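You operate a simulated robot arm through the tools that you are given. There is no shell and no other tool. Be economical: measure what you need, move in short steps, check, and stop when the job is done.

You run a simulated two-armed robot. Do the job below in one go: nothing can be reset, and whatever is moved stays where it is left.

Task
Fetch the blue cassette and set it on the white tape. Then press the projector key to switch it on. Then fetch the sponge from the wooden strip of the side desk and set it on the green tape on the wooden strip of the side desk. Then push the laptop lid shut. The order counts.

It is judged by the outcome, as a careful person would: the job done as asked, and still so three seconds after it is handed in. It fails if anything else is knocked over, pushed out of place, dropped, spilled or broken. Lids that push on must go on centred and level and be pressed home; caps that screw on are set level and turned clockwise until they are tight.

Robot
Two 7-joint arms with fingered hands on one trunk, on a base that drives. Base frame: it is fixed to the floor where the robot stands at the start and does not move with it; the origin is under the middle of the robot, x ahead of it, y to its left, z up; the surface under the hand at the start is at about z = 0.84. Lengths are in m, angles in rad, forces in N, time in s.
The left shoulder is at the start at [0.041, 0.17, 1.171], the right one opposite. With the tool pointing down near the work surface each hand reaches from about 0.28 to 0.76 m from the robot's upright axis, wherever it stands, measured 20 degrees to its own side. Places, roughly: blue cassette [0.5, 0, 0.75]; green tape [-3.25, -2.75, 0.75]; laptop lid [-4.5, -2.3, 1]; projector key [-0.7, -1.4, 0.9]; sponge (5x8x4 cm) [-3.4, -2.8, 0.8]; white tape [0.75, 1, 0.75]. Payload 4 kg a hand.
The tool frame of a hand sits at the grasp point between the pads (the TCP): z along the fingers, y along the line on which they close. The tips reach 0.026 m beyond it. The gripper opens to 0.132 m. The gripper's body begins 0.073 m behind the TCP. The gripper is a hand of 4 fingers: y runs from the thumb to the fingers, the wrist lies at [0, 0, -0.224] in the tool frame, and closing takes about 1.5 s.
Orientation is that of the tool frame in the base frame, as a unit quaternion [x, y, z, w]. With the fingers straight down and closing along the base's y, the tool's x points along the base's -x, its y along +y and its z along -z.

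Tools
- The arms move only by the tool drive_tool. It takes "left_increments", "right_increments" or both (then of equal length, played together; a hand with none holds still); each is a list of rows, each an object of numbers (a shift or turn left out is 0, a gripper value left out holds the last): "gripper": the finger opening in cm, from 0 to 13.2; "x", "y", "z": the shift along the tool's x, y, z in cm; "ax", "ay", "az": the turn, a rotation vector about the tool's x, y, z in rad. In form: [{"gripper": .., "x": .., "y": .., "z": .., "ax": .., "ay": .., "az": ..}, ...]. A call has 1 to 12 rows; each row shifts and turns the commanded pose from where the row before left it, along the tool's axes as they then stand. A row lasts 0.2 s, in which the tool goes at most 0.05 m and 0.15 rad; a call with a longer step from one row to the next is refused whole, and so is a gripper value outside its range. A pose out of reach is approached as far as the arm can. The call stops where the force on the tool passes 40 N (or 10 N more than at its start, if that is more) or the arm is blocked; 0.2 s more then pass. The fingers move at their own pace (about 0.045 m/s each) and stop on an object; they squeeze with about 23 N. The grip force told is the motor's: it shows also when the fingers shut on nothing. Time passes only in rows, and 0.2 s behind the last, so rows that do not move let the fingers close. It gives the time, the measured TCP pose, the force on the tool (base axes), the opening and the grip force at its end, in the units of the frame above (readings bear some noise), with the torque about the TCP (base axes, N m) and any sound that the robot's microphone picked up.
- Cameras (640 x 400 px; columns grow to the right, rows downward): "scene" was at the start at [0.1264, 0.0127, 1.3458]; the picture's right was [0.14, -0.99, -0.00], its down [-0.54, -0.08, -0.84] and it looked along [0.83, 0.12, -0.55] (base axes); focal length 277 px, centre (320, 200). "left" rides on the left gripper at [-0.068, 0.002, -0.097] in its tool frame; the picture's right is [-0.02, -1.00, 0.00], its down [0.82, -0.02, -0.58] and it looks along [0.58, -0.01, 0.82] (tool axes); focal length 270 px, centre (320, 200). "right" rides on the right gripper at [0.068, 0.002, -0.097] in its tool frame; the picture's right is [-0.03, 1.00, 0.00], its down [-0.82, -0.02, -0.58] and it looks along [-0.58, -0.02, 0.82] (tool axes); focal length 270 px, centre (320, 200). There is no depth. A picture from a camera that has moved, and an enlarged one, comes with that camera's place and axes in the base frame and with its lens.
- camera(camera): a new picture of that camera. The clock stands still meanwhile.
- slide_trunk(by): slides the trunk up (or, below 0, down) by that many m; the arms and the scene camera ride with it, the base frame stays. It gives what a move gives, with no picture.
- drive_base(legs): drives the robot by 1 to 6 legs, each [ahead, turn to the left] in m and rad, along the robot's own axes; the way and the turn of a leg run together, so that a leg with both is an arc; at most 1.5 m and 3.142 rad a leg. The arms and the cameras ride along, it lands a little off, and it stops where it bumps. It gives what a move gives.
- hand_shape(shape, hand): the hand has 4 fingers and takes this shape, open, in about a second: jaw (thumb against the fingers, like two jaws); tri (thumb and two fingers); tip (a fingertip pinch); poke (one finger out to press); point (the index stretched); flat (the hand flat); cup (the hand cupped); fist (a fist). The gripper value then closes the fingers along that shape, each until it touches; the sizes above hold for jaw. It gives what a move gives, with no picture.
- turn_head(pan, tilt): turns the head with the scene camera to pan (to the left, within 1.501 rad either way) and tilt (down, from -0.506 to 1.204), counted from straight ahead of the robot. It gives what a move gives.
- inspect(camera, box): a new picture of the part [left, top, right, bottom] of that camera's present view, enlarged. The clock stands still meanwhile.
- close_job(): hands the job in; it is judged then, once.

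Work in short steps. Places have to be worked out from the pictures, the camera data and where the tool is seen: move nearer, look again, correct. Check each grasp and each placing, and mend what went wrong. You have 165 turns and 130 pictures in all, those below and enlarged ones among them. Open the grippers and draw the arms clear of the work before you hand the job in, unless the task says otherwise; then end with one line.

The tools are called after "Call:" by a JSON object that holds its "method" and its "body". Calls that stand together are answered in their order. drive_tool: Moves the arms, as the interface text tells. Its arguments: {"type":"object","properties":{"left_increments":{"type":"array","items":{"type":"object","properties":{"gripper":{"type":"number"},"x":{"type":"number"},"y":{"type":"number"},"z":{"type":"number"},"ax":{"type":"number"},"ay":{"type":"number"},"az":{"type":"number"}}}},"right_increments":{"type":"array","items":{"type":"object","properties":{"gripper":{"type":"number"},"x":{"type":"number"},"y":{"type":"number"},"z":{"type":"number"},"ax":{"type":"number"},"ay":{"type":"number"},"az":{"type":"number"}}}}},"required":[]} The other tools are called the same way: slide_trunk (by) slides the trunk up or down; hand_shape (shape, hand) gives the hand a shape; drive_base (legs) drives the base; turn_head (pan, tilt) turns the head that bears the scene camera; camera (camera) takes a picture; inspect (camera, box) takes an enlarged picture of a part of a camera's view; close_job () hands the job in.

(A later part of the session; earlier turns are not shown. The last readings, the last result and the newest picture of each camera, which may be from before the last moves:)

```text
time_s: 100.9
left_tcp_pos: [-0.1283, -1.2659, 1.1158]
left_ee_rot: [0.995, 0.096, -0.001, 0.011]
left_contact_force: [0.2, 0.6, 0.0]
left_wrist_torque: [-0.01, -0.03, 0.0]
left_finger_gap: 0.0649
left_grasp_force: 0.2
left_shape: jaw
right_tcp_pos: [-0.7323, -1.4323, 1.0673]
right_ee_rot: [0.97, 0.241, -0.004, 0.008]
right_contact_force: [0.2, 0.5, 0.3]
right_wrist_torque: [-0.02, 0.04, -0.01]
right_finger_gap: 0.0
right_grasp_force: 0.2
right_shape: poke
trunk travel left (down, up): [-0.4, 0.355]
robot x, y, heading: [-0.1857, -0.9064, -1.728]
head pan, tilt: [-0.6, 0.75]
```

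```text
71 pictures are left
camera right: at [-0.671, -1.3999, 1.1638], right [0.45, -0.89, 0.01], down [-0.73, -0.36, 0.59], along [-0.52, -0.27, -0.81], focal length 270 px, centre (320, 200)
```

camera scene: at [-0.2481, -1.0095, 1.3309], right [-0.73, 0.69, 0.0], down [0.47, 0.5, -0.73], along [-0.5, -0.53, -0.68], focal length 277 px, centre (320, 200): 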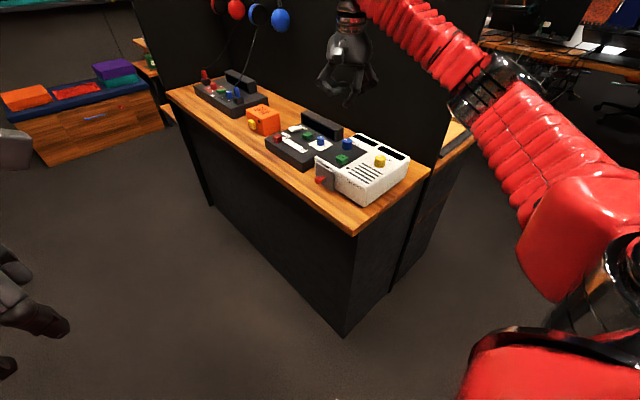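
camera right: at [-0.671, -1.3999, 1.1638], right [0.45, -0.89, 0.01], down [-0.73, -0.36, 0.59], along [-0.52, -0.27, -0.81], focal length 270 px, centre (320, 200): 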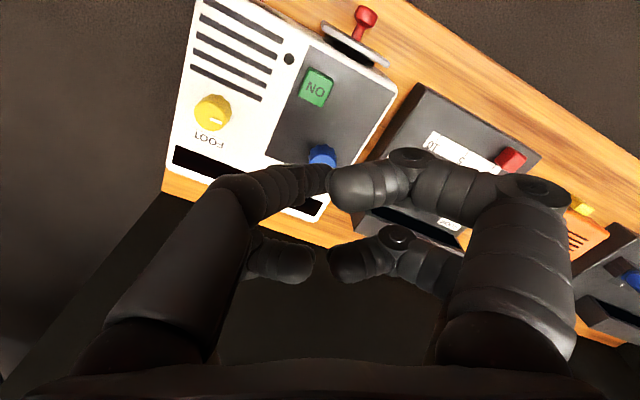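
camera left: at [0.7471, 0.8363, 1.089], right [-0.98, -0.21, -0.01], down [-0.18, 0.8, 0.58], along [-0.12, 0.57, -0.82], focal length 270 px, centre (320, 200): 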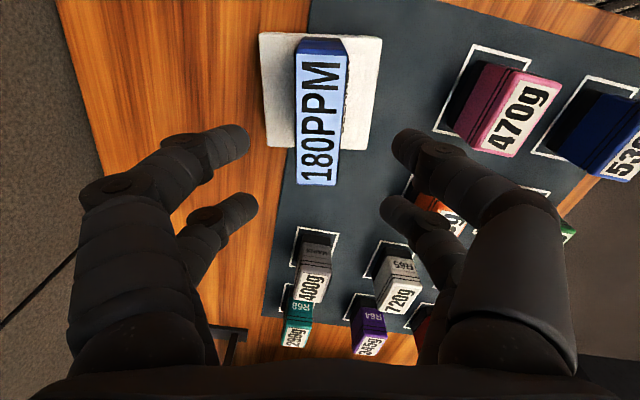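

Key confirmed at about [-0.729, -1.430]. I enlarge the hand to see which fingertip leads.

Call:
{"method": "inspect", "body": {"camera": "scene", "box": [290, 40, 402, 110]}}

Call:
{"method": "inspect", "body": {"camera": "right", "box": [220, 130, 460, 280]}}

```text
5.71 times, centred on (346, 75) of scene
camera zoom: at [-0.2481, -1.0095, 1.3309], right [-0.73, 0.69, 0.0], down [0.47, 0.5, -0.73], along [-0.5, -0.53, -0.68], focal length 1584 px, centre (171, 914)
```

zoom: 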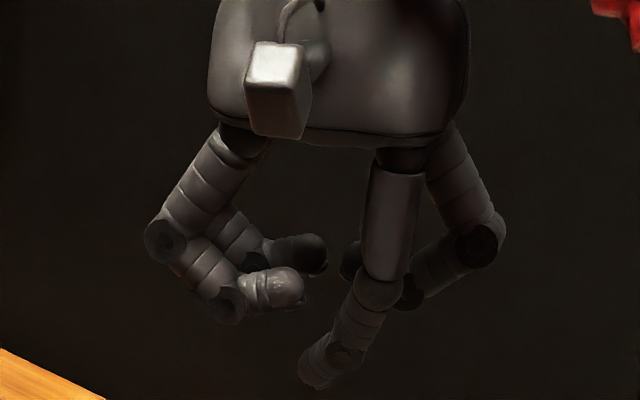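

```text
2.67 times, centred on (340, 205) of right
camera zoom: at [-0.671, -1.3999, 1.1638], right [0.45, -0.89, 0.01], down [-0.73, -0.36, 0.59], along [-0.52, -0.27, -0.81], focal length 721 px, centre (267, 187)
```

zoom: 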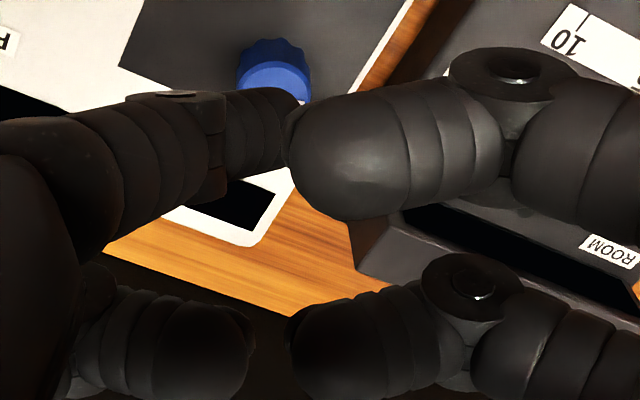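

The pressing finger's tip lies right on the tool axis, 2.4 cm below the TCP. Descend to just above the key and check.

Call:
{"method": "drive_tool", "body": {"right_increments": [{"z": 4}, {"z": 4}, {"z": 3}, {}]}}

Call:
{"method": "inspect", "body": {"camera": "scene", "box": [290, 110, 402, 180]}}

Call:
{"method": "camera", "body": {"camera": "right"}}

```text
time_s: 101.9
left_tcp_pos: [-0.1278, -1.2668, 1.117]
left_ee_rot: [0.995, 0.096, 0.0, 0.01]
left_contact_force: [0.3, 0.9, 0.6]
left_wrist_torque: [0.02, -0.01, 0.01]
left_finger_gap: 0.0648
left_grasp_force: 0.2
left_shape: jaw
right_tcp_pos: [-0.7315, -1.4347, 0.9578]
right_ee_rot: [0.97, 0.241, -0.003, 0.008]
right_contact_force: [-0.2, -0.2, 1.4]
right_wrist_torque: [0.05, -0.01, 0.02]
right_finger_gap: 0.0
right_grasp_force: 0.1
right_shape: poke
trunk travel left (down, up): [-0.4, 0.355]
robot x, y, heading: [-0.1863, -0.9109, -1.724]
head pan, tilt: [-0.6, 0.75]
```

```text
5.71 times, centred on (346, 145) of scene
camera zoom: at [-0.2481, -1.0093, 1.3309], right [-0.73, 0.69, 0.0], down [0.47, 0.5, -0.73], along [-0.5, -0.53, -0.68], focal length 1584 px, centre (171, 514)
```

zoom: 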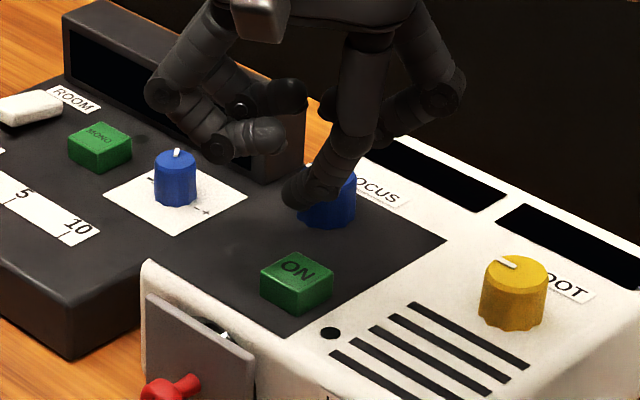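

```text
67 pictures are left
camera right: at [-0.6715, -1.4023, 1.0537], right [0.45, -0.89, 0.01], down [-0.73, -0.36, 0.59], along [-0.52, -0.27, -0.81], focal length 270 px, centre (320, 200)
```

right: 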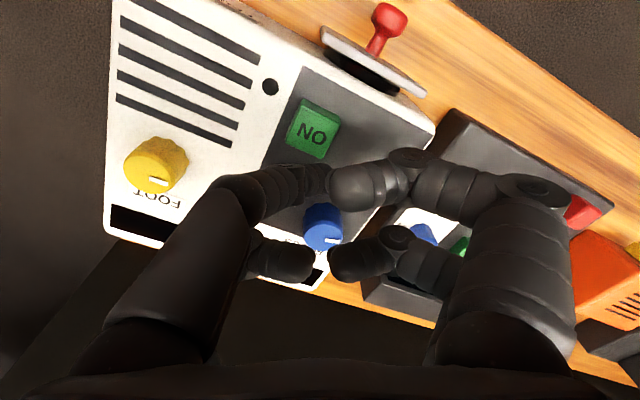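

The curled fingers would come down right over the blue FOCUS knob. I tilt the hand 0.3 rad so they rise clear, keeping the pressing tip over the key.

Call:
{"method": "drive_tool", "body": {"right_increments": [{"x": 1.2, "y": -0.4}, {"ay": -0.15}, {"ay": -0.15}, {}, {}]}}

Call:
{"method": "inspect", "body": {"camera": "scene", "box": [290, 110, 402, 180]}}

Call:
{"method": "camera", "body": {"camera": "right"}}

```text
time_s: 103.1
left_tcp_pos: [-0.1281, -1.266, 1.1162]
left_ee_rot: [0.995, 0.096, -0.001, 0.01]
left_contact_force: [0.0, -0.1, -0.4]
left_wrist_torque: [-0.01, 0.01, 0.02]
left_finger_gap: 0.0649
left_grasp_force: 0.1
left_shape: jaw
right_tcp_pos: [-0.7239, -1.4245, 0.9572]
right_ee_rot: [0.959, 0.238, -0.148, 0.043]
right_contact_force: [0.5, 1.3, -1.4]
right_wrist_torque: [0.0, -0.04, -0.01]
right_finger_gap: 0.0002
right_grasp_force: 0.0
right_shape: poke
trunk travel left (down, up): [-0.4, 0.355]
robot x, y, heading: [-0.1855, -0.9121, -1.729]
head pan, tilt: [-0.6, 0.75]
```

```text
5.71 times, centred on (346, 145) of scene
camera zoom: at [-0.2482, -1.0094, 1.3309], right [-0.73, 0.69, 0.0], down [0.47, 0.5, -0.73], along [-0.5, -0.53, -0.68], focal length 1584 px, centre (171, 514)
```

zoom: 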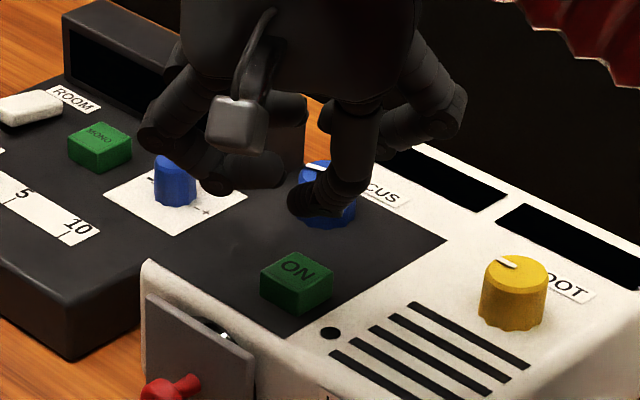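

```text
65 pictures are left
camera right: at [-0.6401, -1.3809, 1.0287], right [0.45, -0.89, 0.02], down [-0.54, -0.26, 0.8], along [-0.71, -0.37, -0.6], focal length 270 px, centre (320, 200)
```

right: 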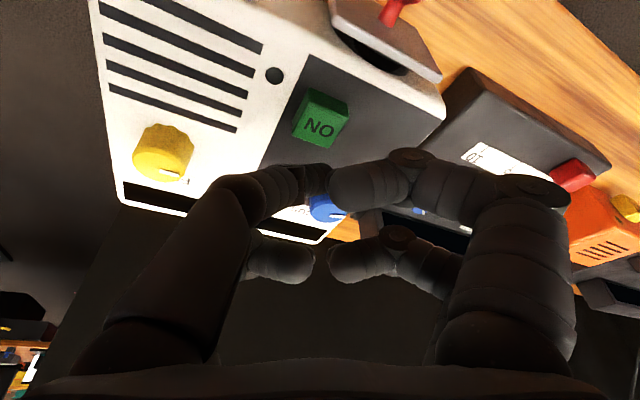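

Now the other fingers are clear. I go straight down 2.8 cm and look again.

Call:
{"method": "drive_tool", "body": {"right_increments": [{"z": 1.34, "x": 0.41}, {"z": 1.34, "x": 0.41}, {}]}}

Call:
{"method": "inspect", "body": {"camera": "scene", "box": [290, 110, 402, 180]}}

```text
time_s: 103.9
left_tcp_pos: [-0.129, -1.2667, 1.1164]
left_ee_rot: [0.995, 0.097, -0.001, 0.01]
left_contact_force: [0.9, -0.3, 1.4]
left_wrist_torque: [0.02, 0.0, -0.02]
left_finger_gap: 0.0649
left_grasp_force: 0.1
left_shape: jaw
right_tcp_pos: [-0.7232, -1.4242, 0.9294]
right_ee_rot: [0.959, 0.239, -0.147, 0.043]
right_contact_force: [0.3, 0.4, 0.8]
right_wrist_torque: [0.0, 0.0, 0.06]
right_finger_gap: 0.0001
right_grasp_force: 0.0
right_shape: poke
trunk travel left (down, up): [-0.4, 0.355]
robot x, y, heading: [-0.1865, -0.9092, -1.736]
head pan, tilt: [-0.6, 0.75]
```

```text
5.71 times, centred on (346, 145) of scene
camera zoom: at [-0.2482, -1.0095, 1.3309], right [-0.73, 0.69, 0.0], down [0.47, 0.5, -0.73], along [-0.5, -0.53, -0.68], focal length 1584 px, centre (171, 514)
```

zoom: 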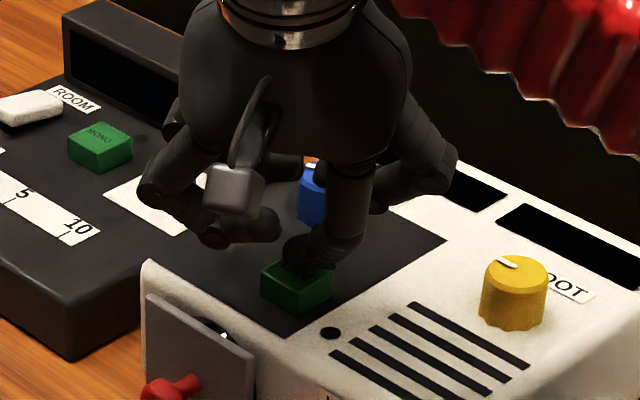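

The tip is centred over the ON key, about 1 cm above it. Press down in small steps.

Call:
{"method": "drive_tool", "body": {"right_increments": [{"z": 0.29, "x": 0.09}, {"z": 0.29, "x": 0.09}, {"z": 0.29, "x": 0.09}, {}]}}

```text
time_s: 104.9
left_tcp_pos: [-0.128, -1.2657, 1.1155]
left_ee_rot: [0.995, 0.096, -0.002, 0.009]
left_contact_force: [1.1, 0.6, -0.7]
left_wrist_torque: [0.01, 0.0, 0.02]
left_finger_gap: 0.0649
left_grasp_force: 0.1
left_shape: jaw
right_tcp_pos: [-0.7244, -1.4252, 0.9214]
right_ee_rot: [0.959, 0.238, -0.149, 0.044]
right_contact_force: [-0.4, 0.3, 8.0]
right_wrist_torque: [-0.02, 0.08, 0.02]
right_finger_gap: 0.0
right_grasp_force: 0.1
right_shape: poke
trunk travel left (down, up): [-0.4, 0.355]
robot x, y, heading: [-0.1818, -0.9136, -1.728]
head pan, tilt: [-0.6, 0.75]
heard: click
```

A click was heard at 8 N. I raise the finger and check that it is on.

Call:
{"method": "drive_tool", "body": {"right_increments": [{"z": -1.9, "x": -0.6}, {"z": -3.8, "x": -1.2}, {"z": -3.8, "x": -1.2}, {"z": -3.8, "x": -1.2}, {"ay": 0.15}, {"ay": 0.15}, {}]}}

Call:
{"method": "inspect", "body": {"camera": "scene", "box": [290, 110, 434, 200]}}

Call:
{"method": "camera", "body": {"camera": "scene"}}

```text
time_s: 106.5
left_tcp_pos: [-0.1288, -1.2668, 1.116]
left_ee_rot: [0.995, 0.096, -0.001, 0.01]
left_contact_force: [0.8, 0.2, -0.2]
left_wrist_torque: [0.01, 0.02, 0.01]
left_finger_gap: 0.0648
left_grasp_force: 0.0
left_shape: jaw
right_tcp_pos: [-0.7248, -1.4239, 1.0588]
right_ee_rot: [0.97, 0.241, -0.003, 0.007]
right_contact_force: [0.3, 0.5, 0.3]
right_wrist_torque: [0.01, 0.01, -0.02]
right_finger_gap: 0.0
right_grasp_force: 0.1
right_shape: poke
trunk travel left (down, up): [-0.4, 0.355]
robot x, y, heading: [-0.1856, -0.9096, -1.73]
head pan, tilt: [-0.6, 0.75]
```

```text
4.44 times, centred on (362, 155) of scene
camera zoom: at [-0.2483, -1.0097, 1.3308], right [-0.73, 0.69, 0.0], down [0.47, 0.5, -0.73], along [-0.5, -0.53, -0.68], focal length 1232 px, centre (133, 400)
```

zoom: 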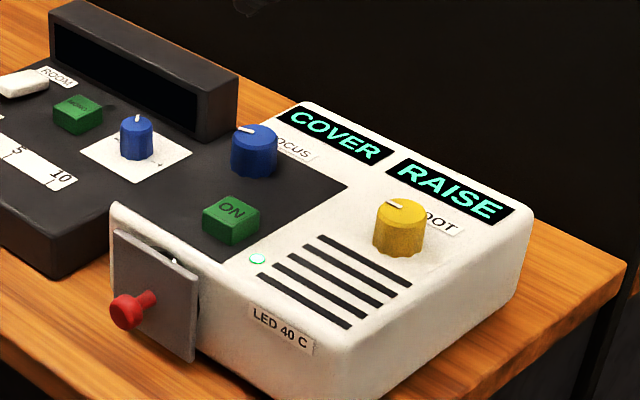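

```text
62 pictures are left
camera scene: at [-0.2483, -1.0097, 1.3308], right [-0.73, 0.69, 0.0], down [0.47, 0.5, -0.73], along [-0.5, -0.53, -0.68], focal length 277 px, centre (320, 200)
```

scene: 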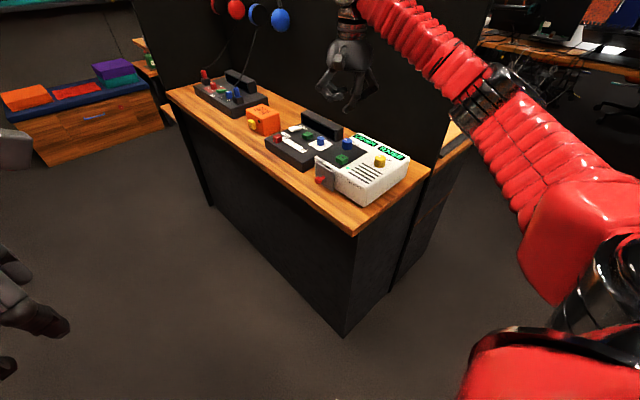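

The projector is on (lamp lit). Now retract the right hand, reset it to jaw, and back off toward the side desk route.

Call:
{"method": "drive_tool", "body": {"right_increments": [{"z": -4}, {"z": -4}, {"z": -4}, {"x": 4, "z": -1}, {"x": 4, "z": -1}, {"x": 4}, {"x": 4}, {"x": 4}, {"x": 4}, {"x": 4}, {}]}}

Call:
{"method": "hand_shape", "body": {"hand": "right", "shape": "jaw"}}

Call:
{"method": "drive_base", "body": {"legs": [[-0.4, 0]]}}

Call:
{"method": "turn_head", "body": {"pan": -1.2, "tilt": 0.35}}

Call:
{"method": "camera", "body": {"camera": "scene"}}

```text
time_s: 108.9
left_tcp_pos: [-0.1299, -1.2664, 1.1171]
left_ee_rot: [0.995, 0.096, -0.002, 0.01]
left_contact_force: [0.2, 0.5, 0.6]
left_wrist_torque: [0.01, -0.01, -0.01]
left_finger_gap: 0.0647
left_grasp_force: 0.1
left_shape: jaw
right_tcp_pos: [-0.4755, -1.2898, 1.1969]
right_ee_rot: [0.97, 0.242, -0.003, 0.006]
right_contact_force: [-0.6, 0.4, -0.5]
right_wrist_torque: [-0.02, 0.0, 0.01]
right_finger_gap: 0.0001
right_grasp_force: 0.1
right_shape: poke
trunk travel left (down, up): [-0.4, 0.355]
robot x, y, heading: [-0.1822, -0.9126, -1.726]
head pan, tilt: [-0.6, 0.75]
```

```text
time_s: 109.8
left_tcp_pos: [-0.128, -1.265, 1.1149]
left_ee_rot: [0.995, 0.095, -0.002, 0.01]
left_contact_force: [-0.1, -0.3, 1.7]
left_wrist_torque: [-0.03, 0.02, 0.01]
left_finger_gap: 0.065
left_grasp_force: 0.1
left_shape: jaw
right_tcp_pos: [-0.4761, -1.291, 1.1965]
right_ee_rot: [0.97, 0.242, -0.003, 0.008]
right_contact_force: [-0.6, 0.0, 0.1]
right_wrist_torque: [-0.03, 0.03, 0.04]
right_finger_gap: 0.1322
right_grasp_force: 0.1
right_shape: jaw
trunk travel left (down, up): [-0.4, 0.355]
robot x, y, heading: [-0.1849, -0.9097, -1.728]
head pan, tilt: [-0.6, 0.75]
```

```text
time_s: 112.3
left_tcp_pos: [-0.0651, -0.8659, 1.1164]
left_ee_rot: [0.995, 0.098, -0.001, 0.01]
left_contact_force: [-0.5, -0.2, -0.7]
left_wrist_torque: [-0.01, 0.03, -0.01]
left_finger_gap: 0.0646
left_grasp_force: 0.0
left_shape: jaw
right_tcp_pos: [-0.4121, -0.8912, 1.197]
right_ee_rot: [0.97, 0.243, -0.004, 0.008]
right_contact_force: [-0.9, 0.0, -0.1]
right_wrist_torque: [0.0, -0.03, 0.03]
right_finger_gap: 0.132
right_grasp_force: 0.1
right_shape: jaw
trunk travel left (down, up): [-0.4, 0.355]
robot x, y, heading: [-0.1241, -0.5143, -1.728]
head pan, tilt: [-0.6, 0.75]
```

```text
time_s: 113.3
left_tcp_pos: [-0.0651, -0.8674, 1.116]
left_ee_rot: [0.995, 0.097, -0.001, 0.009]
left_contact_force: [1.2, 0.0, -0.6]
left_wrist_torque: [0.01, 0.01, -0.03]
left_finger_gap: 0.0651
left_grasp_force: 0.0
left_shape: jaw
right_tcp_pos: [-0.4126, -0.8921, 1.1969]
right_ee_rot: [0.97, 0.243, -0.004, 0.007]
right_contact_force: [0.4, -1.0, 0.3]
right_wrist_torque: [0.04, -0.02, -0.02]
right_finger_gap: 0.1317
right_grasp_force: 0.1
right_shape: jaw
trunk travel left (down, up): [-0.4, 0.355]
robot x, y, heading: [-0.1238, -0.5128, -1.723]
head pan, tilt: [-1.201, 0.351]
```

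```text
61 pictures are left
camera scene: at [-0.2188, -0.5705, 1.3665], right [-0.21, 0.98, 0.0], down [0.34, 0.07, -0.94], along [-0.92, -0.2, -0.34], focal length 277 px, centre (320, 200)
```

scene: 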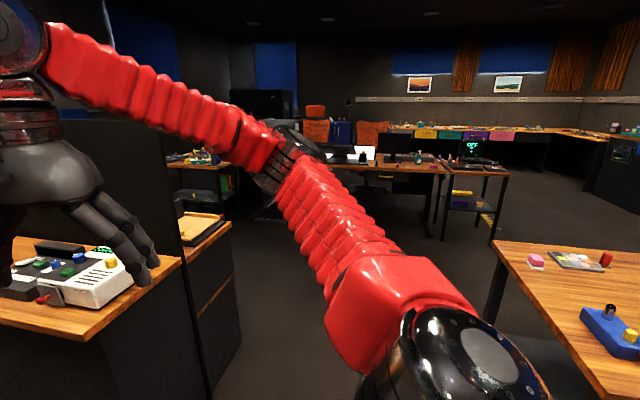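

I turn right in stages with short forward moves so that the rear stays clear of the drying table.

Call:
{"method": "drive_base", "body": {"legs": [[0, -0.45], [0.1, 0], [0, -0.45], [0.15, 0], [0, -0.4]]}}

Call:
{"method": "turn_head", "body": {"pan": 0.0, "tilt": 0.4}}

Call:
{"method": "camera", "body": {"camera": "scene"}}

```text
time_s: 118.0
left_tcp_pos: [-0.4652, -0.8831, 1.1185]
left_ee_rot: [0.938, -0.346, -0.006, 0.012]
left_contact_force: [-1.1, -0.4, -0.3]
left_wrist_torque: [0.03, -0.17, 0.02]
left_finger_gap: 0.065
left_grasp_force: 0.0
left_shape: jaw
right_tcp_pos: [-0.702, -0.6255, 1.1992]
right_ee_rot: [0.98, -0.2, -0.008, 0.008]
right_contact_force: [-2.6, -1.4, -1.2]
right_wrist_torque: [0.03, -0.16, 0.02]
right_finger_gap: 0.1321
right_grasp_force: 0.1
right_shape: jaw
trunk travel left (down, up): [-0.4, 0.355]
robot x, y, heading: [-0.2019, -0.6597, -2.658]
head pan, tilt: [-1.201, 0.351]
stopped in leg 4: the robot was blocked; the commanded pose is now the measured one
```

```text
time_s: 119.3
left_tcp_pos: [-0.4583, -0.8839, 1.1198]
left_ee_rot: [0.938, -0.346, -0.009, 0.013]
left_contact_force: [-1.0, -0.4, -0.2]
left_wrist_torque: [0.04, -0.03, 0.0]
left_finger_gap: 0.0647
left_grasp_force: 0.0
left_shape: jaw
right_tcp_pos: [-0.6963, -0.6272, 1.202]
right_ee_rot: [0.98, -0.2, -0.011, 0.008]
right_contact_force: [-0.4, 0.7, 0.9]
right_wrist_torque: [-0.01, -0.03, -0.01]
right_finger_gap: 0.1317
right_grasp_force: 0.0
right_shape: jaw
trunk travel left (down, up): [-0.4, 0.355]
robot x, y, heading: [-0.2022, -0.6546, -2.654]
head pan, tilt: [0.0, 0.4]
```

```text
60 pictures are left
camera scene: at [-0.3204, -0.7204, 1.3619], right [-0.47, 0.88, 0.0], down [0.35, 0.18, -0.92], along [-0.81, -0.43, -0.39], focal length 277 px, centre (320, 200)
```

scene: 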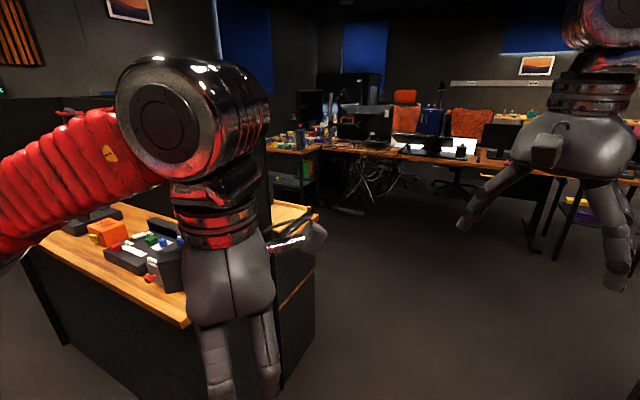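

Stopped again in free space without force; the left elbow is near the counter though. I finish the turn and continue forward.

Call:
{"method": "drive_base", "body": {"legs": [[0, -0.5]]}}

Call:
{"method": "drive_base", "body": {"legs": [[0.3, 0]]}}

Call:
{"method": "camera", "body": {"camera": "scene"}}

```text
time_s: 121.3
left_tcp_pos: [-0.5374, -0.7295, 1.1196]
left_ee_rot: [0.821, -0.571, -0.012, 0.01]
left_contact_force: [-0.3, 0.0, 0.2]
left_wrist_torque: [0.02, 0.02, 0.0]
left_finger_gap: 0.0649
left_grasp_force: 0.0
left_shape: jaw
right_tcp_pos: [-0.617, -0.3921, 1.2019]
right_ee_rot: [0.898, -0.44, -0.013, 0.005]
right_contact_force: [0.1, 0.5, -1.3]
right_wrist_torque: [0.03, -0.01, 0.01]
right_finger_gap: 0.1321
right_grasp_force: 0.0
right_shape: jaw
trunk travel left (down, up): [-0.4, 0.355]
robot x, y, heading: [-0.2011, -0.691, 3.123]
head pan, tilt: [0.0, 0.4]
```

```text
time_s: 123.4
left_tcp_pos: [-0.8363, -0.7254, 1.1206]
left_ee_rot: [0.822, -0.569, -0.01, 0.011]
left_contact_force: [-0.1, 0.0, -0.1]
left_wrist_torque: [0.0, -0.01, 0.0]
left_finger_gap: 0.0648
left_grasp_force: 0.0
left_shape: jaw
right_tcp_pos: [-0.9187, -0.3884, 1.2039]
right_ee_rot: [0.899, -0.438, -0.012, 0.005]
right_contact_force: [0.2, -0.2, 0.1]
right_wrist_torque: [-0.05, -0.02, 0.02]
right_finger_gap: 0.1319
right_grasp_force: 0.2
right_shape: jaw
trunk travel left (down, up): [-0.4, 0.355]
robot x, y, heading: [-0.5046, -0.6843, 3.132]
head pan, tilt: [0.0, 0.4]
```

```text
59 pictures are left
camera scene: at [-0.6369, -0.6814, 1.3618], right [0.02, 1.0, 0.0], down [0.39, -0.01, -0.92], along [-0.92, 0.02, -0.39], focal length 277 px, centre (320, 200)
```

scene: 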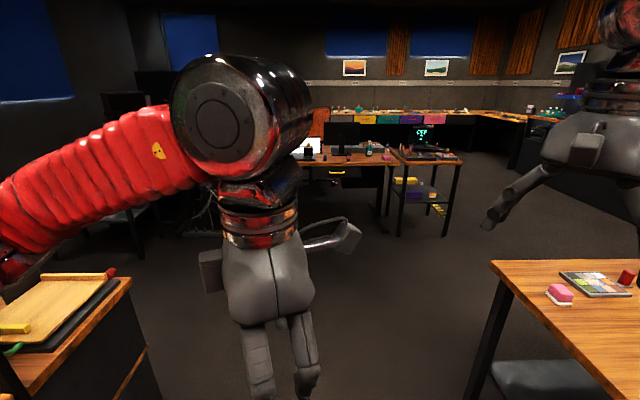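

Clear way ahead. Drive on 1.0 m, then turn the head left toward the side desk.

Call:
{"method": "drive_base", "body": {"legs": [[1.0, 0], [0, 0.6]]}}

Call:
{"method": "turn_head", "body": {"pan": -0.1, "tilt": 0.3}}

Call:
{"method": "camera", "body": {"camera": "scene"}}

```text
time_s: 130.5
left_tcp_pos: [-1.7408, -0.8975, 1.1214]
left_ee_rot: [0.956, -0.293, -0.007, 0.015]
left_contact_force: [0.2, -0.5, 0.2]
left_wrist_torque: [0.03, 0.04, 0.05]
left_finger_gap: 0.0647
left_grasp_force: 0.1
left_shape: jaw
right_tcp_pos: [-2.0052, -0.6693, 1.2039]
right_ee_rot: [0.989, -0.145, -0.011, 0.01]
right_contact_force: [-0.7, 1.0, 0.5]
right_wrist_torque: [0.01, 0.04, -0.01]
right_finger_gap: 0.132
right_grasp_force: 0.1
right_shape: jaw
trunk travel left (down, up): [-0.4, 0.355]
robot x, y, heading: [-1.5155, -0.6418, -2.54]
head pan, tilt: [0.0, 0.4]
```

```text
time_s: 131.2
left_tcp_pos: [-1.7413, -0.8975, 1.1211]
left_ee_rot: [0.956, -0.293, -0.008, 0.013]
left_contact_force: [0.8, 0.1, -0.2]
left_wrist_torque: [0.0, -0.01, -0.01]
left_finger_gap: 0.0651
left_grasp_force: 0.1
left_shape: jaw
right_tcp_pos: [-2.0034, -0.6686, 1.2036]
right_ee_rot: [0.989, -0.146, -0.012, 0.01]
right_contact_force: [0.1, -0.1, -0.3]
right_wrist_torque: [0.02, 0.0, -0.02]
right_finger_gap: 0.1323
right_grasp_force: 0.0
right_shape: jaw
trunk travel left (down, up): [-0.4, 0.355]
robot x, y, heading: [-1.5141, -0.6401, -2.546]
head pan, tilt: [-0.099, 0.3]
```

```text
58 pictures are left
camera scene: at [-1.6287, -0.7105, 1.3712], right [-0.48, 0.88, 0.0], down [0.26, 0.14, -0.95], along [-0.84, -0.46, -0.3], focal length 277 px, centre (320, 200)
```

scene: 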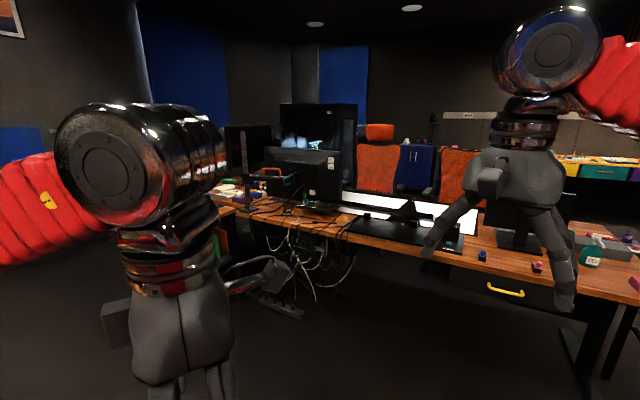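

A long desk is ahead; the side desk is beyond its left end. I pan the head left to see past my left arm.

Call:
{"method": "turn_head", "body": {"pan": 0.75, "tilt": 0.3}}

Call:
{"method": "camera", "body": {"camera": "scene"}}

```text
time_s: 132.3
left_tcp_pos: [-1.741, -0.8984, 1.1219]
left_ee_rot: [0.956, -0.292, -0.008, 0.013]
left_contact_force: [-0.1, -0.9, 0.3]
left_wrist_torque: [0.04, 0.0, 0.03]
left_finger_gap: 0.065
left_grasp_force: 0.0
left_shape: jaw
right_tcp_pos: [-2.0036, -0.669, 1.2039]
right_ee_rot: [0.989, -0.144, -0.011, 0.01]
right_contact_force: [0.2, 0.5, -0.3]
right_wrist_torque: [-0.02, 0.0, -0.01]
right_finger_gap: 0.1321
right_grasp_force: 0.0
right_shape: jaw
trunk travel left (down, up): [-0.4, 0.355]
robot x, y, heading: [-1.5135, -0.6468, -2.544]
head pan, tilt: [0.75, 0.3]
```

```text
57 pictures are left
camera scene: at [-1.5676, -0.7564, 1.3712], right [-0.97, 0.22, 0.0], down [0.07, 0.29, -0.96], along [-0.21, -0.93, -0.3], focal length 277 px, centre (320, 200)
```

scene: 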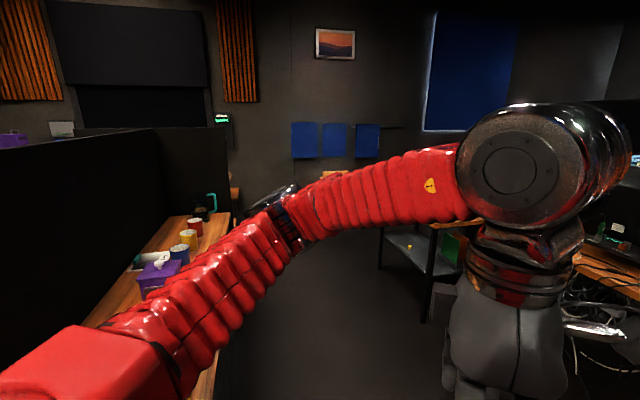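

There's an aisle along −y at x≈−1.8, with the side desk on its right. I turn and drive down it.

Call:
{"method": "drive_base", "body": {"legs": [[0.3, 0], [0, 0.9]]}}

Call:
{"method": "turn_head", "body": {"pan": -0.3, "tilt": 0.4}}

Call:
{"method": "camera", "body": {"camera": "scene"}}

```text
time_s: 137.1
left_tcp_pos: [-1.7046, -1.1544, 1.1233]
left_ee_rot: [0.989, 0.146, -0.004, 0.016]
left_contact_force: [0.9, 0.4, -0.4]
left_wrist_torque: [-0.03, 0.07, -0.02]
left_finger_gap: 0.065
left_grasp_force: 0.0
left_shape: jaw
right_tcp_pos: [-2.0494, -1.2117, 1.2059]
right_ee_rot: [0.956, 0.293, -0.008, 0.013]
right_contact_force: [0.3, -0.5, -0.1]
right_wrist_torque: [0.03, 0.08, -0.02]
right_finger_gap: 0.1321
right_grasp_force: 0.0
right_shape: jaw
trunk travel left (down, up): [-0.4, 0.355]
robot x, y, heading: [-1.8137, -0.8146, -1.651]
head pan, tilt: [0.75, 0.3]
stopped in leg 2: the robot was blocked; the commanded pose is now the measured one
```

```text
time_s: 138.4
left_tcp_pos: [-1.712, -1.1534, 1.1233]
left_ee_rot: [0.989, 0.144, -0.001, 0.016]
left_contact_force: [0.9, 0.3, 0.1]
left_wrist_torque: [0.01, 0.01, 0.03]
left_finger_gap: 0.065
left_grasp_force: 0.1
left_shape: jaw
right_tcp_pos: [-2.0544, -1.2122, 1.2043]
right_ee_rot: [0.957, 0.291, -0.005, 0.014]
right_contact_force: [0.1, 0.3, -0.4]
right_wrist_torque: [0.0, 0.03, 0.02]
right_finger_gap: 0.1321
right_grasp_force: 0.0
right_shape: jaw
trunk travel left (down, up): [-0.4, 0.355]
robot x, y, heading: [-1.8131, -0.8126, -1.649]
head pan, tilt: [-0.3, 0.4]
```

```text
56 pictures are left
camera scene: at [-1.8525, -0.9375, 1.362], right [-0.93, 0.37, 0.0], down [0.14, 0.36, -0.92], along [-0.34, -0.86, -0.39], focal length 277 px, centre (320, 200)
```

scene: 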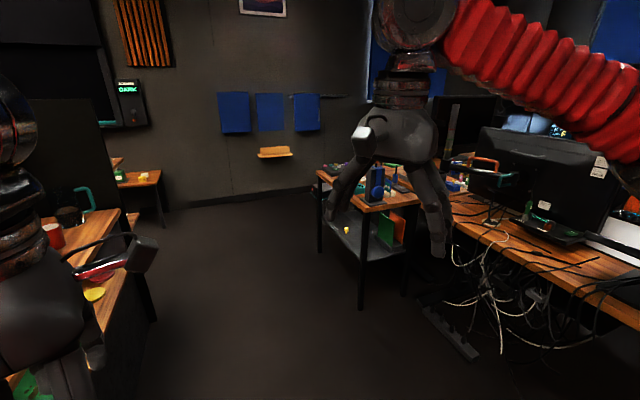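

The side desk stands at about x −2.55 and beyond, y −2.1…−2.8, reachable from its −y side. I drive down the aisle to y≈−3.2.

Call:
{"method": "drive_base", "body": {"legs": [[1.25, 0]]}}

Call:
{"method": "turn_head", "body": {"pan": -0.9, "tilt": 0.4}}

Call:
{"method": "camera", "body": {"camera": "scene"}}

```text
time_s: 144.8
left_tcp_pos: [-1.8279, -2.416, 1.1229]
left_ee_rot: [0.991, 0.136, -0.001, 0.015]
left_contact_force: [-0.6, 0.4, -0.2]
left_wrist_torque: [0.01, 0.0, 0.03]
left_finger_gap: 0.0651
left_grasp_force: 0.0
left_shape: jaw
right_tcp_pos: [-2.1716, -2.4684, 1.2032]
right_ee_rot: [0.959, 0.284, -0.005, 0.013]
right_contact_force: [0.4, -0.2, 0.1]
right_wrist_torque: [0.02, 0.03, 0.02]
right_finger_gap: 0.1321
right_grasp_force: 0.1
right_shape: jaw
trunk travel left (down, up): [-0.4, 0.355]
robot x, y, heading: [-1.9209, -2.073, -1.665]
head pan, tilt: [-0.3, 0.4]
```

```text
time_s: 145.8
left_tcp_pos: [-1.8266, -2.4156, 1.1237]
left_ee_rot: [0.991, 0.136, -0.001, 0.015]
left_contact_force: [-0.7, -0.2, 0.4]
left_wrist_torque: [0.0, 0.02, -0.01]
left_finger_gap: 0.065
left_grasp_force: 0.1
left_shape: jaw
right_tcp_pos: [-2.1714, -2.4677, 1.2042]
right_ee_rot: [0.959, 0.284, -0.005, 0.013]
right_contact_force: [-0.4, 0.5, -0.3]
right_wrist_torque: [-0.03, 0.01, -0.03]
right_finger_gap: 0.1319
right_grasp_force: 0.0
right_shape: jaw
trunk travel left (down, up): [-0.4, 0.355]
robot x, y, heading: [-1.9259, -2.0715, -1.665]
head pan, tilt: [-0.901, 0.4]
```

```text
55 pictures are left
camera scene: at [-2.0063, -2.1613, 1.362], right [-0.54, 0.84, 0.0], down [0.33, 0.21, -0.92], along [-0.77, -0.5, -0.39], focal length 277 px, centre (320, 200)
```

scene: 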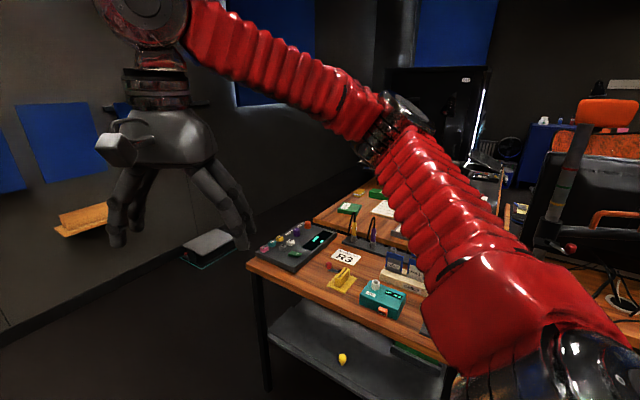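

Continue down the aisle, then turn right to look along the side desk.

Call:
{"method": "drive_base", "body": {"legs": [[1.05, 0], [0, -0.9]]}}

Call:
{"method": "turn_head", "body": {"pan": -0.6, "tilt": 0.4}}

Call:
{"method": "camera", "body": {"camera": "scene"}}

```text
time_s: 154.1
left_tcp_pos: [-2.2423, -3.4128, 1.1252]
left_ee_rot: [0.951, -0.308, -0.006, 0.016]
left_contact_force: [-1.0, 1.6, -0.4]
left_wrist_torque: [-0.06, -0.02, 0.03]
left_finger_gap: 0.0649
left_grasp_force: 0.0
left_shape: jaw
right_tcp_pos: [-2.4974, -3.1743, 1.2038]
right_ee_rot: [0.987, -0.162, -0.01, 0.011]
right_contact_force: [0.5, 0.3, 0.1]
right_wrist_torque: [-0.08, -0.06, 0.02]
right_finger_gap: 0.132
right_grasp_force: 0.0
right_shape: jaw
trunk travel left (down, up): [-0.4, 0.355]
robot x, y, heading: [-2.0062, -3.1667, -2.576]
head pan, tilt: [-0.901, 0.4]
stopped in leg 2: the robot was blocked; the commanded pose is now the measured one
```

```text
time_s: 154.9
left_tcp_pos: [-2.2401, -3.4158, 1.123]
left_ee_rot: [0.951, -0.308, -0.007, 0.014]
left_contact_force: [-0.8, 0.0, 0.3]
left_wrist_torque: [-0.02, -0.03, 0.01]
left_finger_gap: 0.0649
left_grasp_force: 0.1
left_shape: jaw
right_tcp_pos: [-2.4938, -3.1782, 1.206]
right_ee_rot: [0.987, -0.161, -0.011, 0.009]
right_contact_force: [-0.5, 0.4, 0.2]
right_wrist_torque: [0.0, 0.0, 0.0]
right_finger_gap: 0.1321
right_grasp_force: 0.2
right_shape: jaw
trunk travel left (down, up): [-0.4, 0.355]
robot x, y, heading: [-2.0026, -3.168, -2.58]
head pan, tilt: [-0.6, 0.4]
```

```text
54 pictures are left
camera scene: at [-2.1299, -3.1854, 1.3619], right [0.03, 1.0, 0.0], down [0.39, -0.01, -0.92], along [-0.92, 0.03, -0.39], focal length 277 px, centre (320, 200)
```

scene: 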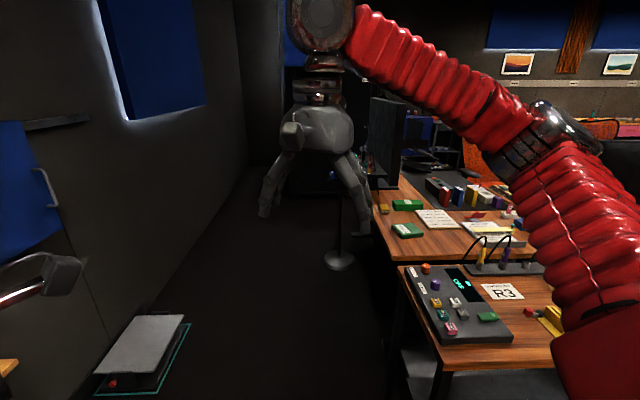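

I can see the second part of the desk with green items near [-3.35, -2.8]. Zoom in there.

Call:
{"method": "inspect", "body": {"camera": "scene", "box": [360, 140, 552, 260]}}

```text
3.33 times, centred on (456, 200) of scene
camera zoom: at [-2.1299, -3.1854, 1.3619], right [0.03, 1.0, 0.0], down [0.39, -0.01, -0.92], along [-0.92, 0.03, -0.39], focal length 924 px, centre (-133, 200)
```

zoom: 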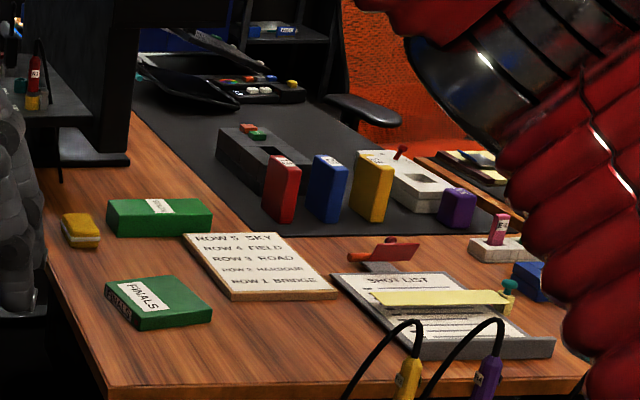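

The yellow-white sponge is at about [-3.4, -2.82]; the green tape box ("FINALS") at about [-3.18, -2.77], matching the hints. I drive along the corridor to bring the right arm in reach.

Call:
{"method": "drive_base", "body": {"legs": [[0, -0.4], [0.8, 0]]}}

Call:
{"method": "turn_head", "body": {"pan": -0.9, "tilt": 0.7}}

Call:
{"method": "camera", "body": {"camera": "scene"}}

```text
time_s: 160.6
left_tcp_pos: [-3.1132, -3.4408, 1.1245]
left_ee_rot: [0.872, -0.49, -0.01, 0.012]
left_contact_force: [-1.2, -0.5, 0.8]
left_wrist_torque: [0.0, -0.02, -0.02]
left_finger_gap: 0.0652
left_grasp_force: 0.0
left_shape: jaw
right_tcp_pos: [-3.2538, -3.1243, 1.2048]
right_ee_rot: [0.935, -0.353, -0.013, 0.007]
right_contact_force: [-0.3, 0.2, 0.3]
right_wrist_torque: [0.02, -0.01, 0.0]
right_finger_gap: 0.1321
right_grasp_force: 0.0
right_shape: jaw
trunk travel left (down, up): [-0.4, 0.355]
robot x, y, heading: [-2.8012, -3.301, -2.968]
head pan, tilt: [-0.6, 0.4]
```

```text
time_s: 161.4
left_tcp_pos: [-3.1115, -3.4403, 1.1254]
left_ee_rot: [0.871, -0.49, -0.011, 0.013]
left_contact_force: [-0.4, 0.9, -0.7]
left_wrist_torque: [0.03, 0.01, 0.01]
left_finger_gap: 0.0648
left_grasp_force: 0.0
left_shape: jaw
right_tcp_pos: [-3.254, -3.123, 1.2061]
right_ee_rot: [0.936, -0.353, -0.013, 0.006]
right_contact_force: [0.2, -0.4, -0.5]
right_wrist_torque: [0.0, 0.03, 0.02]
right_finger_gap: 0.1319
right_grasp_force: 0.0
right_shape: jaw
trunk travel left (down, up): [-0.4, 0.355]
robot x, y, heading: [-2.7995, -3.3029, -2.972]
head pan, tilt: [-0.901, 0.7]
```

```text
52 pictures are left
camera scene: at [-2.9, -3.2506, 1.3352], right [0.67, 0.74, 0.0], down [0.48, -0.43, -0.77], along [-0.57, 0.51, -0.64], focal length 277 px, centre (320, 200)
```

scene: 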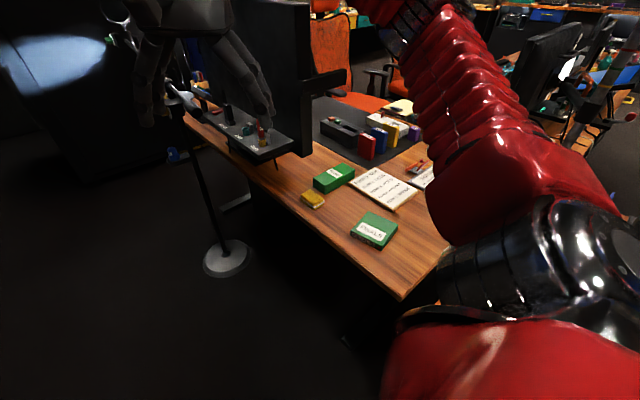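

Sponge at ≈[-3.395, -2.83], green tape ≈[-3.19, -2.79]. I go 0.1 m ahead and turn right to face them.

Call:
{"method": "drive_base", "body": {"legs": [[0.1, 0], [0, -0.65]]}}

Call:
{"method": "turn_head", "body": {"pan": -0.2, "tilt": 0.8}}

Call:
{"method": "camera", "body": {"camera": "scene"}}

Call:
{"method": "camera", "body": {"camera": "right"}}

```text
time_s: 164.5
left_tcp_pos: [-3.2306, -3.2382, 1.1239]
left_ee_rot: [-0.667, 0.745, 0.014, -0.007]
left_contact_force: [-0.1, 0.6, 0.2]
left_wrist_torque: [-0.01, -0.02, 0.01]
left_finger_gap: 0.0649
left_grasp_force: 0.0
left_shape: jaw
right_tcp_pos: [-3.1473, -2.8986, 1.2061]
right_ee_rot: [0.772, -0.636, -0.014, 0.002]
right_contact_force: [-0.9, -0.5, 0.5]
right_wrist_torque: [-0.01, 0.0, 0.0]
right_finger_gap: 0.1317
right_grasp_force: 0.1
right_shape: jaw
trunk travel left (down, up): [-0.4, 0.355]
robot x, y, heading: [-2.913, -3.3519, 2.657]
head pan, tilt: [-0.901, 0.7]
```

```text
time_s: 165.6
left_tcp_pos: [-3.2285, -3.2384, 1.1259]
left_ee_rot: [-0.667, 0.745, 0.014, -0.008]
left_contact_force: [0.4, 0.8, -0.1]
left_wrist_torque: [-0.03, -0.02, 0.0]
left_finger_gap: 0.065
left_grasp_force: 0.0
left_shape: jaw
right_tcp_pos: [-3.1469, -2.9004, 1.2058]
right_ee_rot: [0.771, -0.636, -0.013, 0.003]
right_contact_force: [0.1, -0.6, 0.2]
right_wrist_torque: [0.06, -0.01, -0.03]
right_finger_gap: 0.1319
right_grasp_force: 0.1
right_shape: jaw
trunk travel left (down, up): [-0.4, 0.355]
robot x, y, heading: [-2.9129, -3.3516, 2.651]
head pan, tilt: [-0.201, 0.799]
```

```text
51 pictures are left
camera scene: at [-3.0081, -3.2819, 1.3269], right [0.64, 0.77, 0.0], down [0.55, -0.46, -0.7], along [-0.54, 0.44, -0.72], focal length 277 px, centre (320, 200)
```

scene: 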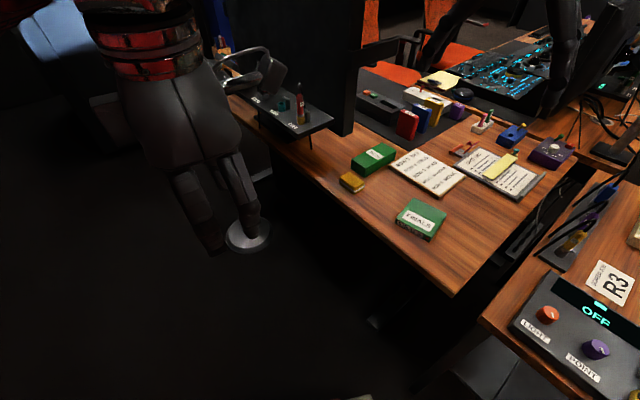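

```text
50 pictures are left
camera right: at [-3.1332, -2.9685, 1.3025], right [-0.99, -0.17, 0.02], down [-0.12, 0.8, 0.59], along [-0.12, 0.58, -0.81], focal length 270 px, centre (320, 200)
```

right: 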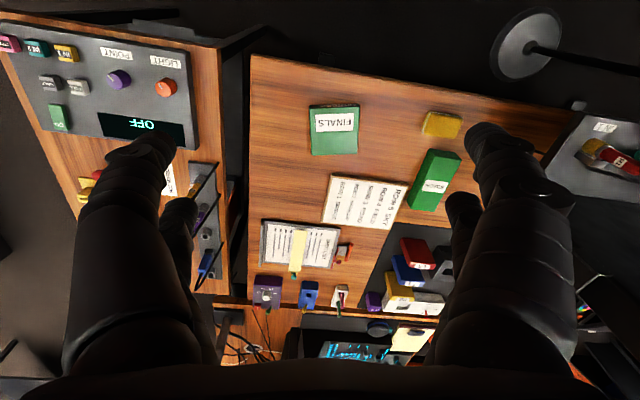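

Enlarge the sponge and tape from both cameras for orientation.

Call:
{"method": "inspect", "body": {"camera": "right", "box": [290, 80, 482, 200]}}

Call:
{"method": "inspect", "body": {"camera": "scene", "box": [320, 130, 480, 250]}}

```text
3.33 times, centred on (386, 140) of right
camera zoom: at [-3.1332, -2.9685, 1.3025], right [-0.99, -0.17, 0.02], down [-0.12, 0.8, 0.59], along [-0.12, 0.58, -0.81], focal length 901 px, centre (100, 400)
```

zoom: 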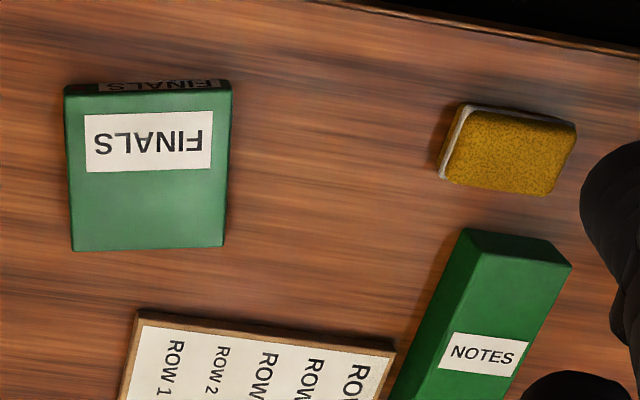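

```text
3.33 times, centred on (400, 190) of scene
camera zoom: at [-3.0081, -3.2819, 1.3269], right [0.64, 0.77, 0.0], down [0.55, -0.46, -0.7], along [-0.54, 0.44, -0.72], focal length 924 px, centre (53, 233)
```

zoom: 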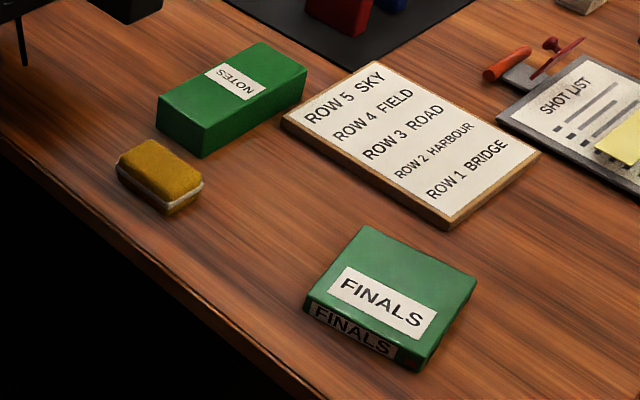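

FINALS is the same kind of cartridge as CLEANER, so it is the green tape; the "NOTES" box beside the sponge is not. I grip the sponge along its 8 cm length to avoid the NOTES box: align and move above [-3.418, -2.819].

Call:
{"method": "drive_tool", "body": {"right_increments": [{"az": 0.15, "gripper": 10.5}, {"x": -1.3, "y": 3.8}, {"x": -1.3, "y": 3.8}, {"x": -1.3, "y": 3.8}, {"x": -1.3, "y": 3.8}, {"x": -1.3, "y": 3.8}, {"x": -1.3, "y": 3.8}, {"x": -1.4, "y": 3.9}, {"z": 4}, {"z": 4}, {"z": 4}, {}]}}

Call:
{"method": "camera", "body": {"camera": "right"}}

Call:
{"method": "camera", "body": {"camera": "scene"}}

```text
time_s: 168.2
left_tcp_pos: [-3.2276, -3.2387, 1.1265]
left_ee_rot: [-0.667, 0.745, 0.015, -0.008]
left_contact_force: [0.0, 0.1, 0.5]
left_wrist_torque: [-0.02, 0.04, 0.01]
left_finger_gap: 0.0649
left_grasp_force: 0.0
left_shape: jaw
right_tcp_pos: [-3.4013, -2.8257, 1.0911]
right_ee_rot: [0.722, -0.692, -0.014, 0.002]
right_contact_force: [0.8, -0.7, 0.3]
right_wrist_torque: [0.0, 0.04, -0.01]
right_finger_gap: 0.1055
right_grasp_force: 0.1
right_shape: jaw
right hand out of reach, approached as far as the arm can: row 8
trunk travel left (down, up): [-0.4, 0.355]
robot x, y, heading: [-2.9126, -3.3533, 2.655]
head pan, tilt: [-0.201, 0.799]
```

```text
47 pictures are left
camera right: at [-3.3984, -2.896, 1.1871], right [-1.0, -0.02, 0.03], down [0.0, 0.81, 0.59], along [-0.03, 0.59, -0.81], focal length 270 px, centre (320, 200)
```

right: 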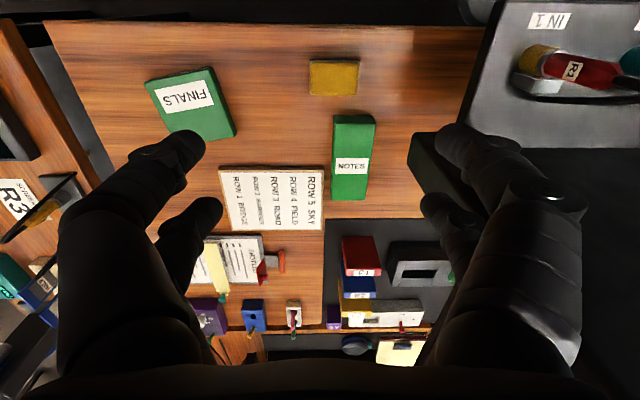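

```text
46 pictures are left
camera scene: at [-3.0075, -3.2821, 1.327], right [0.64, 0.77, 0.0], down [0.55, -0.46, -0.7], along [-0.54, 0.44, -0.72], focal length 277 px, centre (320, 200)
```

scene: 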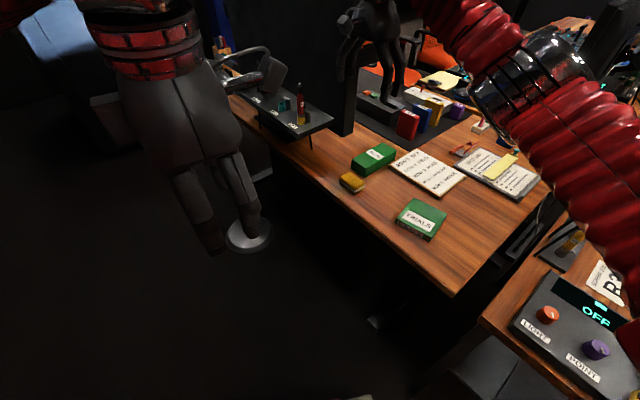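

The arm was at its reach limit. I pull the hand back 5 cm and creep the base forward 6 cm.

Call:
{"method": "drive_tool", "body": {"right_increments": [{"y": -3, "x": 1.5}, {"y": -3, "x": 1.5}, {}]}}

Call:
{"method": "drive_base", "body": {"legs": [[0.07, 0]]}}

```text
time_s: 169.0
left_tcp_pos: [-3.2305, -3.2387, 1.1249]
left_ee_rot: [-0.667, 0.745, 0.014, -0.008]
left_contact_force: [0.2, 0.6, -0.2]
left_wrist_torque: [-0.01, 0.01, -0.01]
left_finger_gap: 0.0648
left_grasp_force: 0.1
left_shape: jaw
right_tcp_pos: [-3.3421, -2.853, 1.0873]
right_ee_rot: [0.722, -0.692, -0.014, 0.002]
right_contact_force: [0.1, -0.3, 0.3]
right_wrist_torque: [0.0, -0.01, -0.02]
right_finger_gap: 0.1052
right_grasp_force: 0.0
right_shape: jaw
trunk travel left (down, up): [-0.4, 0.355]
robot x, y, heading: [-2.9089, -3.3507, 2.653]
head pan, tilt: [-0.201, 0.799]
```

```text
time_s: 170.0
left_tcp_pos: [-3.292, -3.2041, 1.1244]
left_ee_rot: [-0.667, 0.745, 0.013, -0.008]
left_contact_force: [0.6, -0.6, -0.1]
left_wrist_torque: [0.01, -0.02, -0.01]
left_finger_gap: 0.0647
left_grasp_force: 0.0
left_shape: jaw
right_tcp_pos: [-3.4067, -2.8198, 1.0869]
right_ee_rot: [0.722, -0.692, -0.013, 0.002]
right_contact_force: [0.4, 0.9, -0.6]
right_wrist_torque: [-0.03, 0.0, 0.0]
right_finger_gap: 0.105
right_grasp_force: 0.0
right_shape: jaw
trunk travel left (down, up): [-0.4, 0.355]
robot x, y, heading: [-2.9734, -3.3189, 2.651]
head pan, tilt: [-0.201, 0.799]
```

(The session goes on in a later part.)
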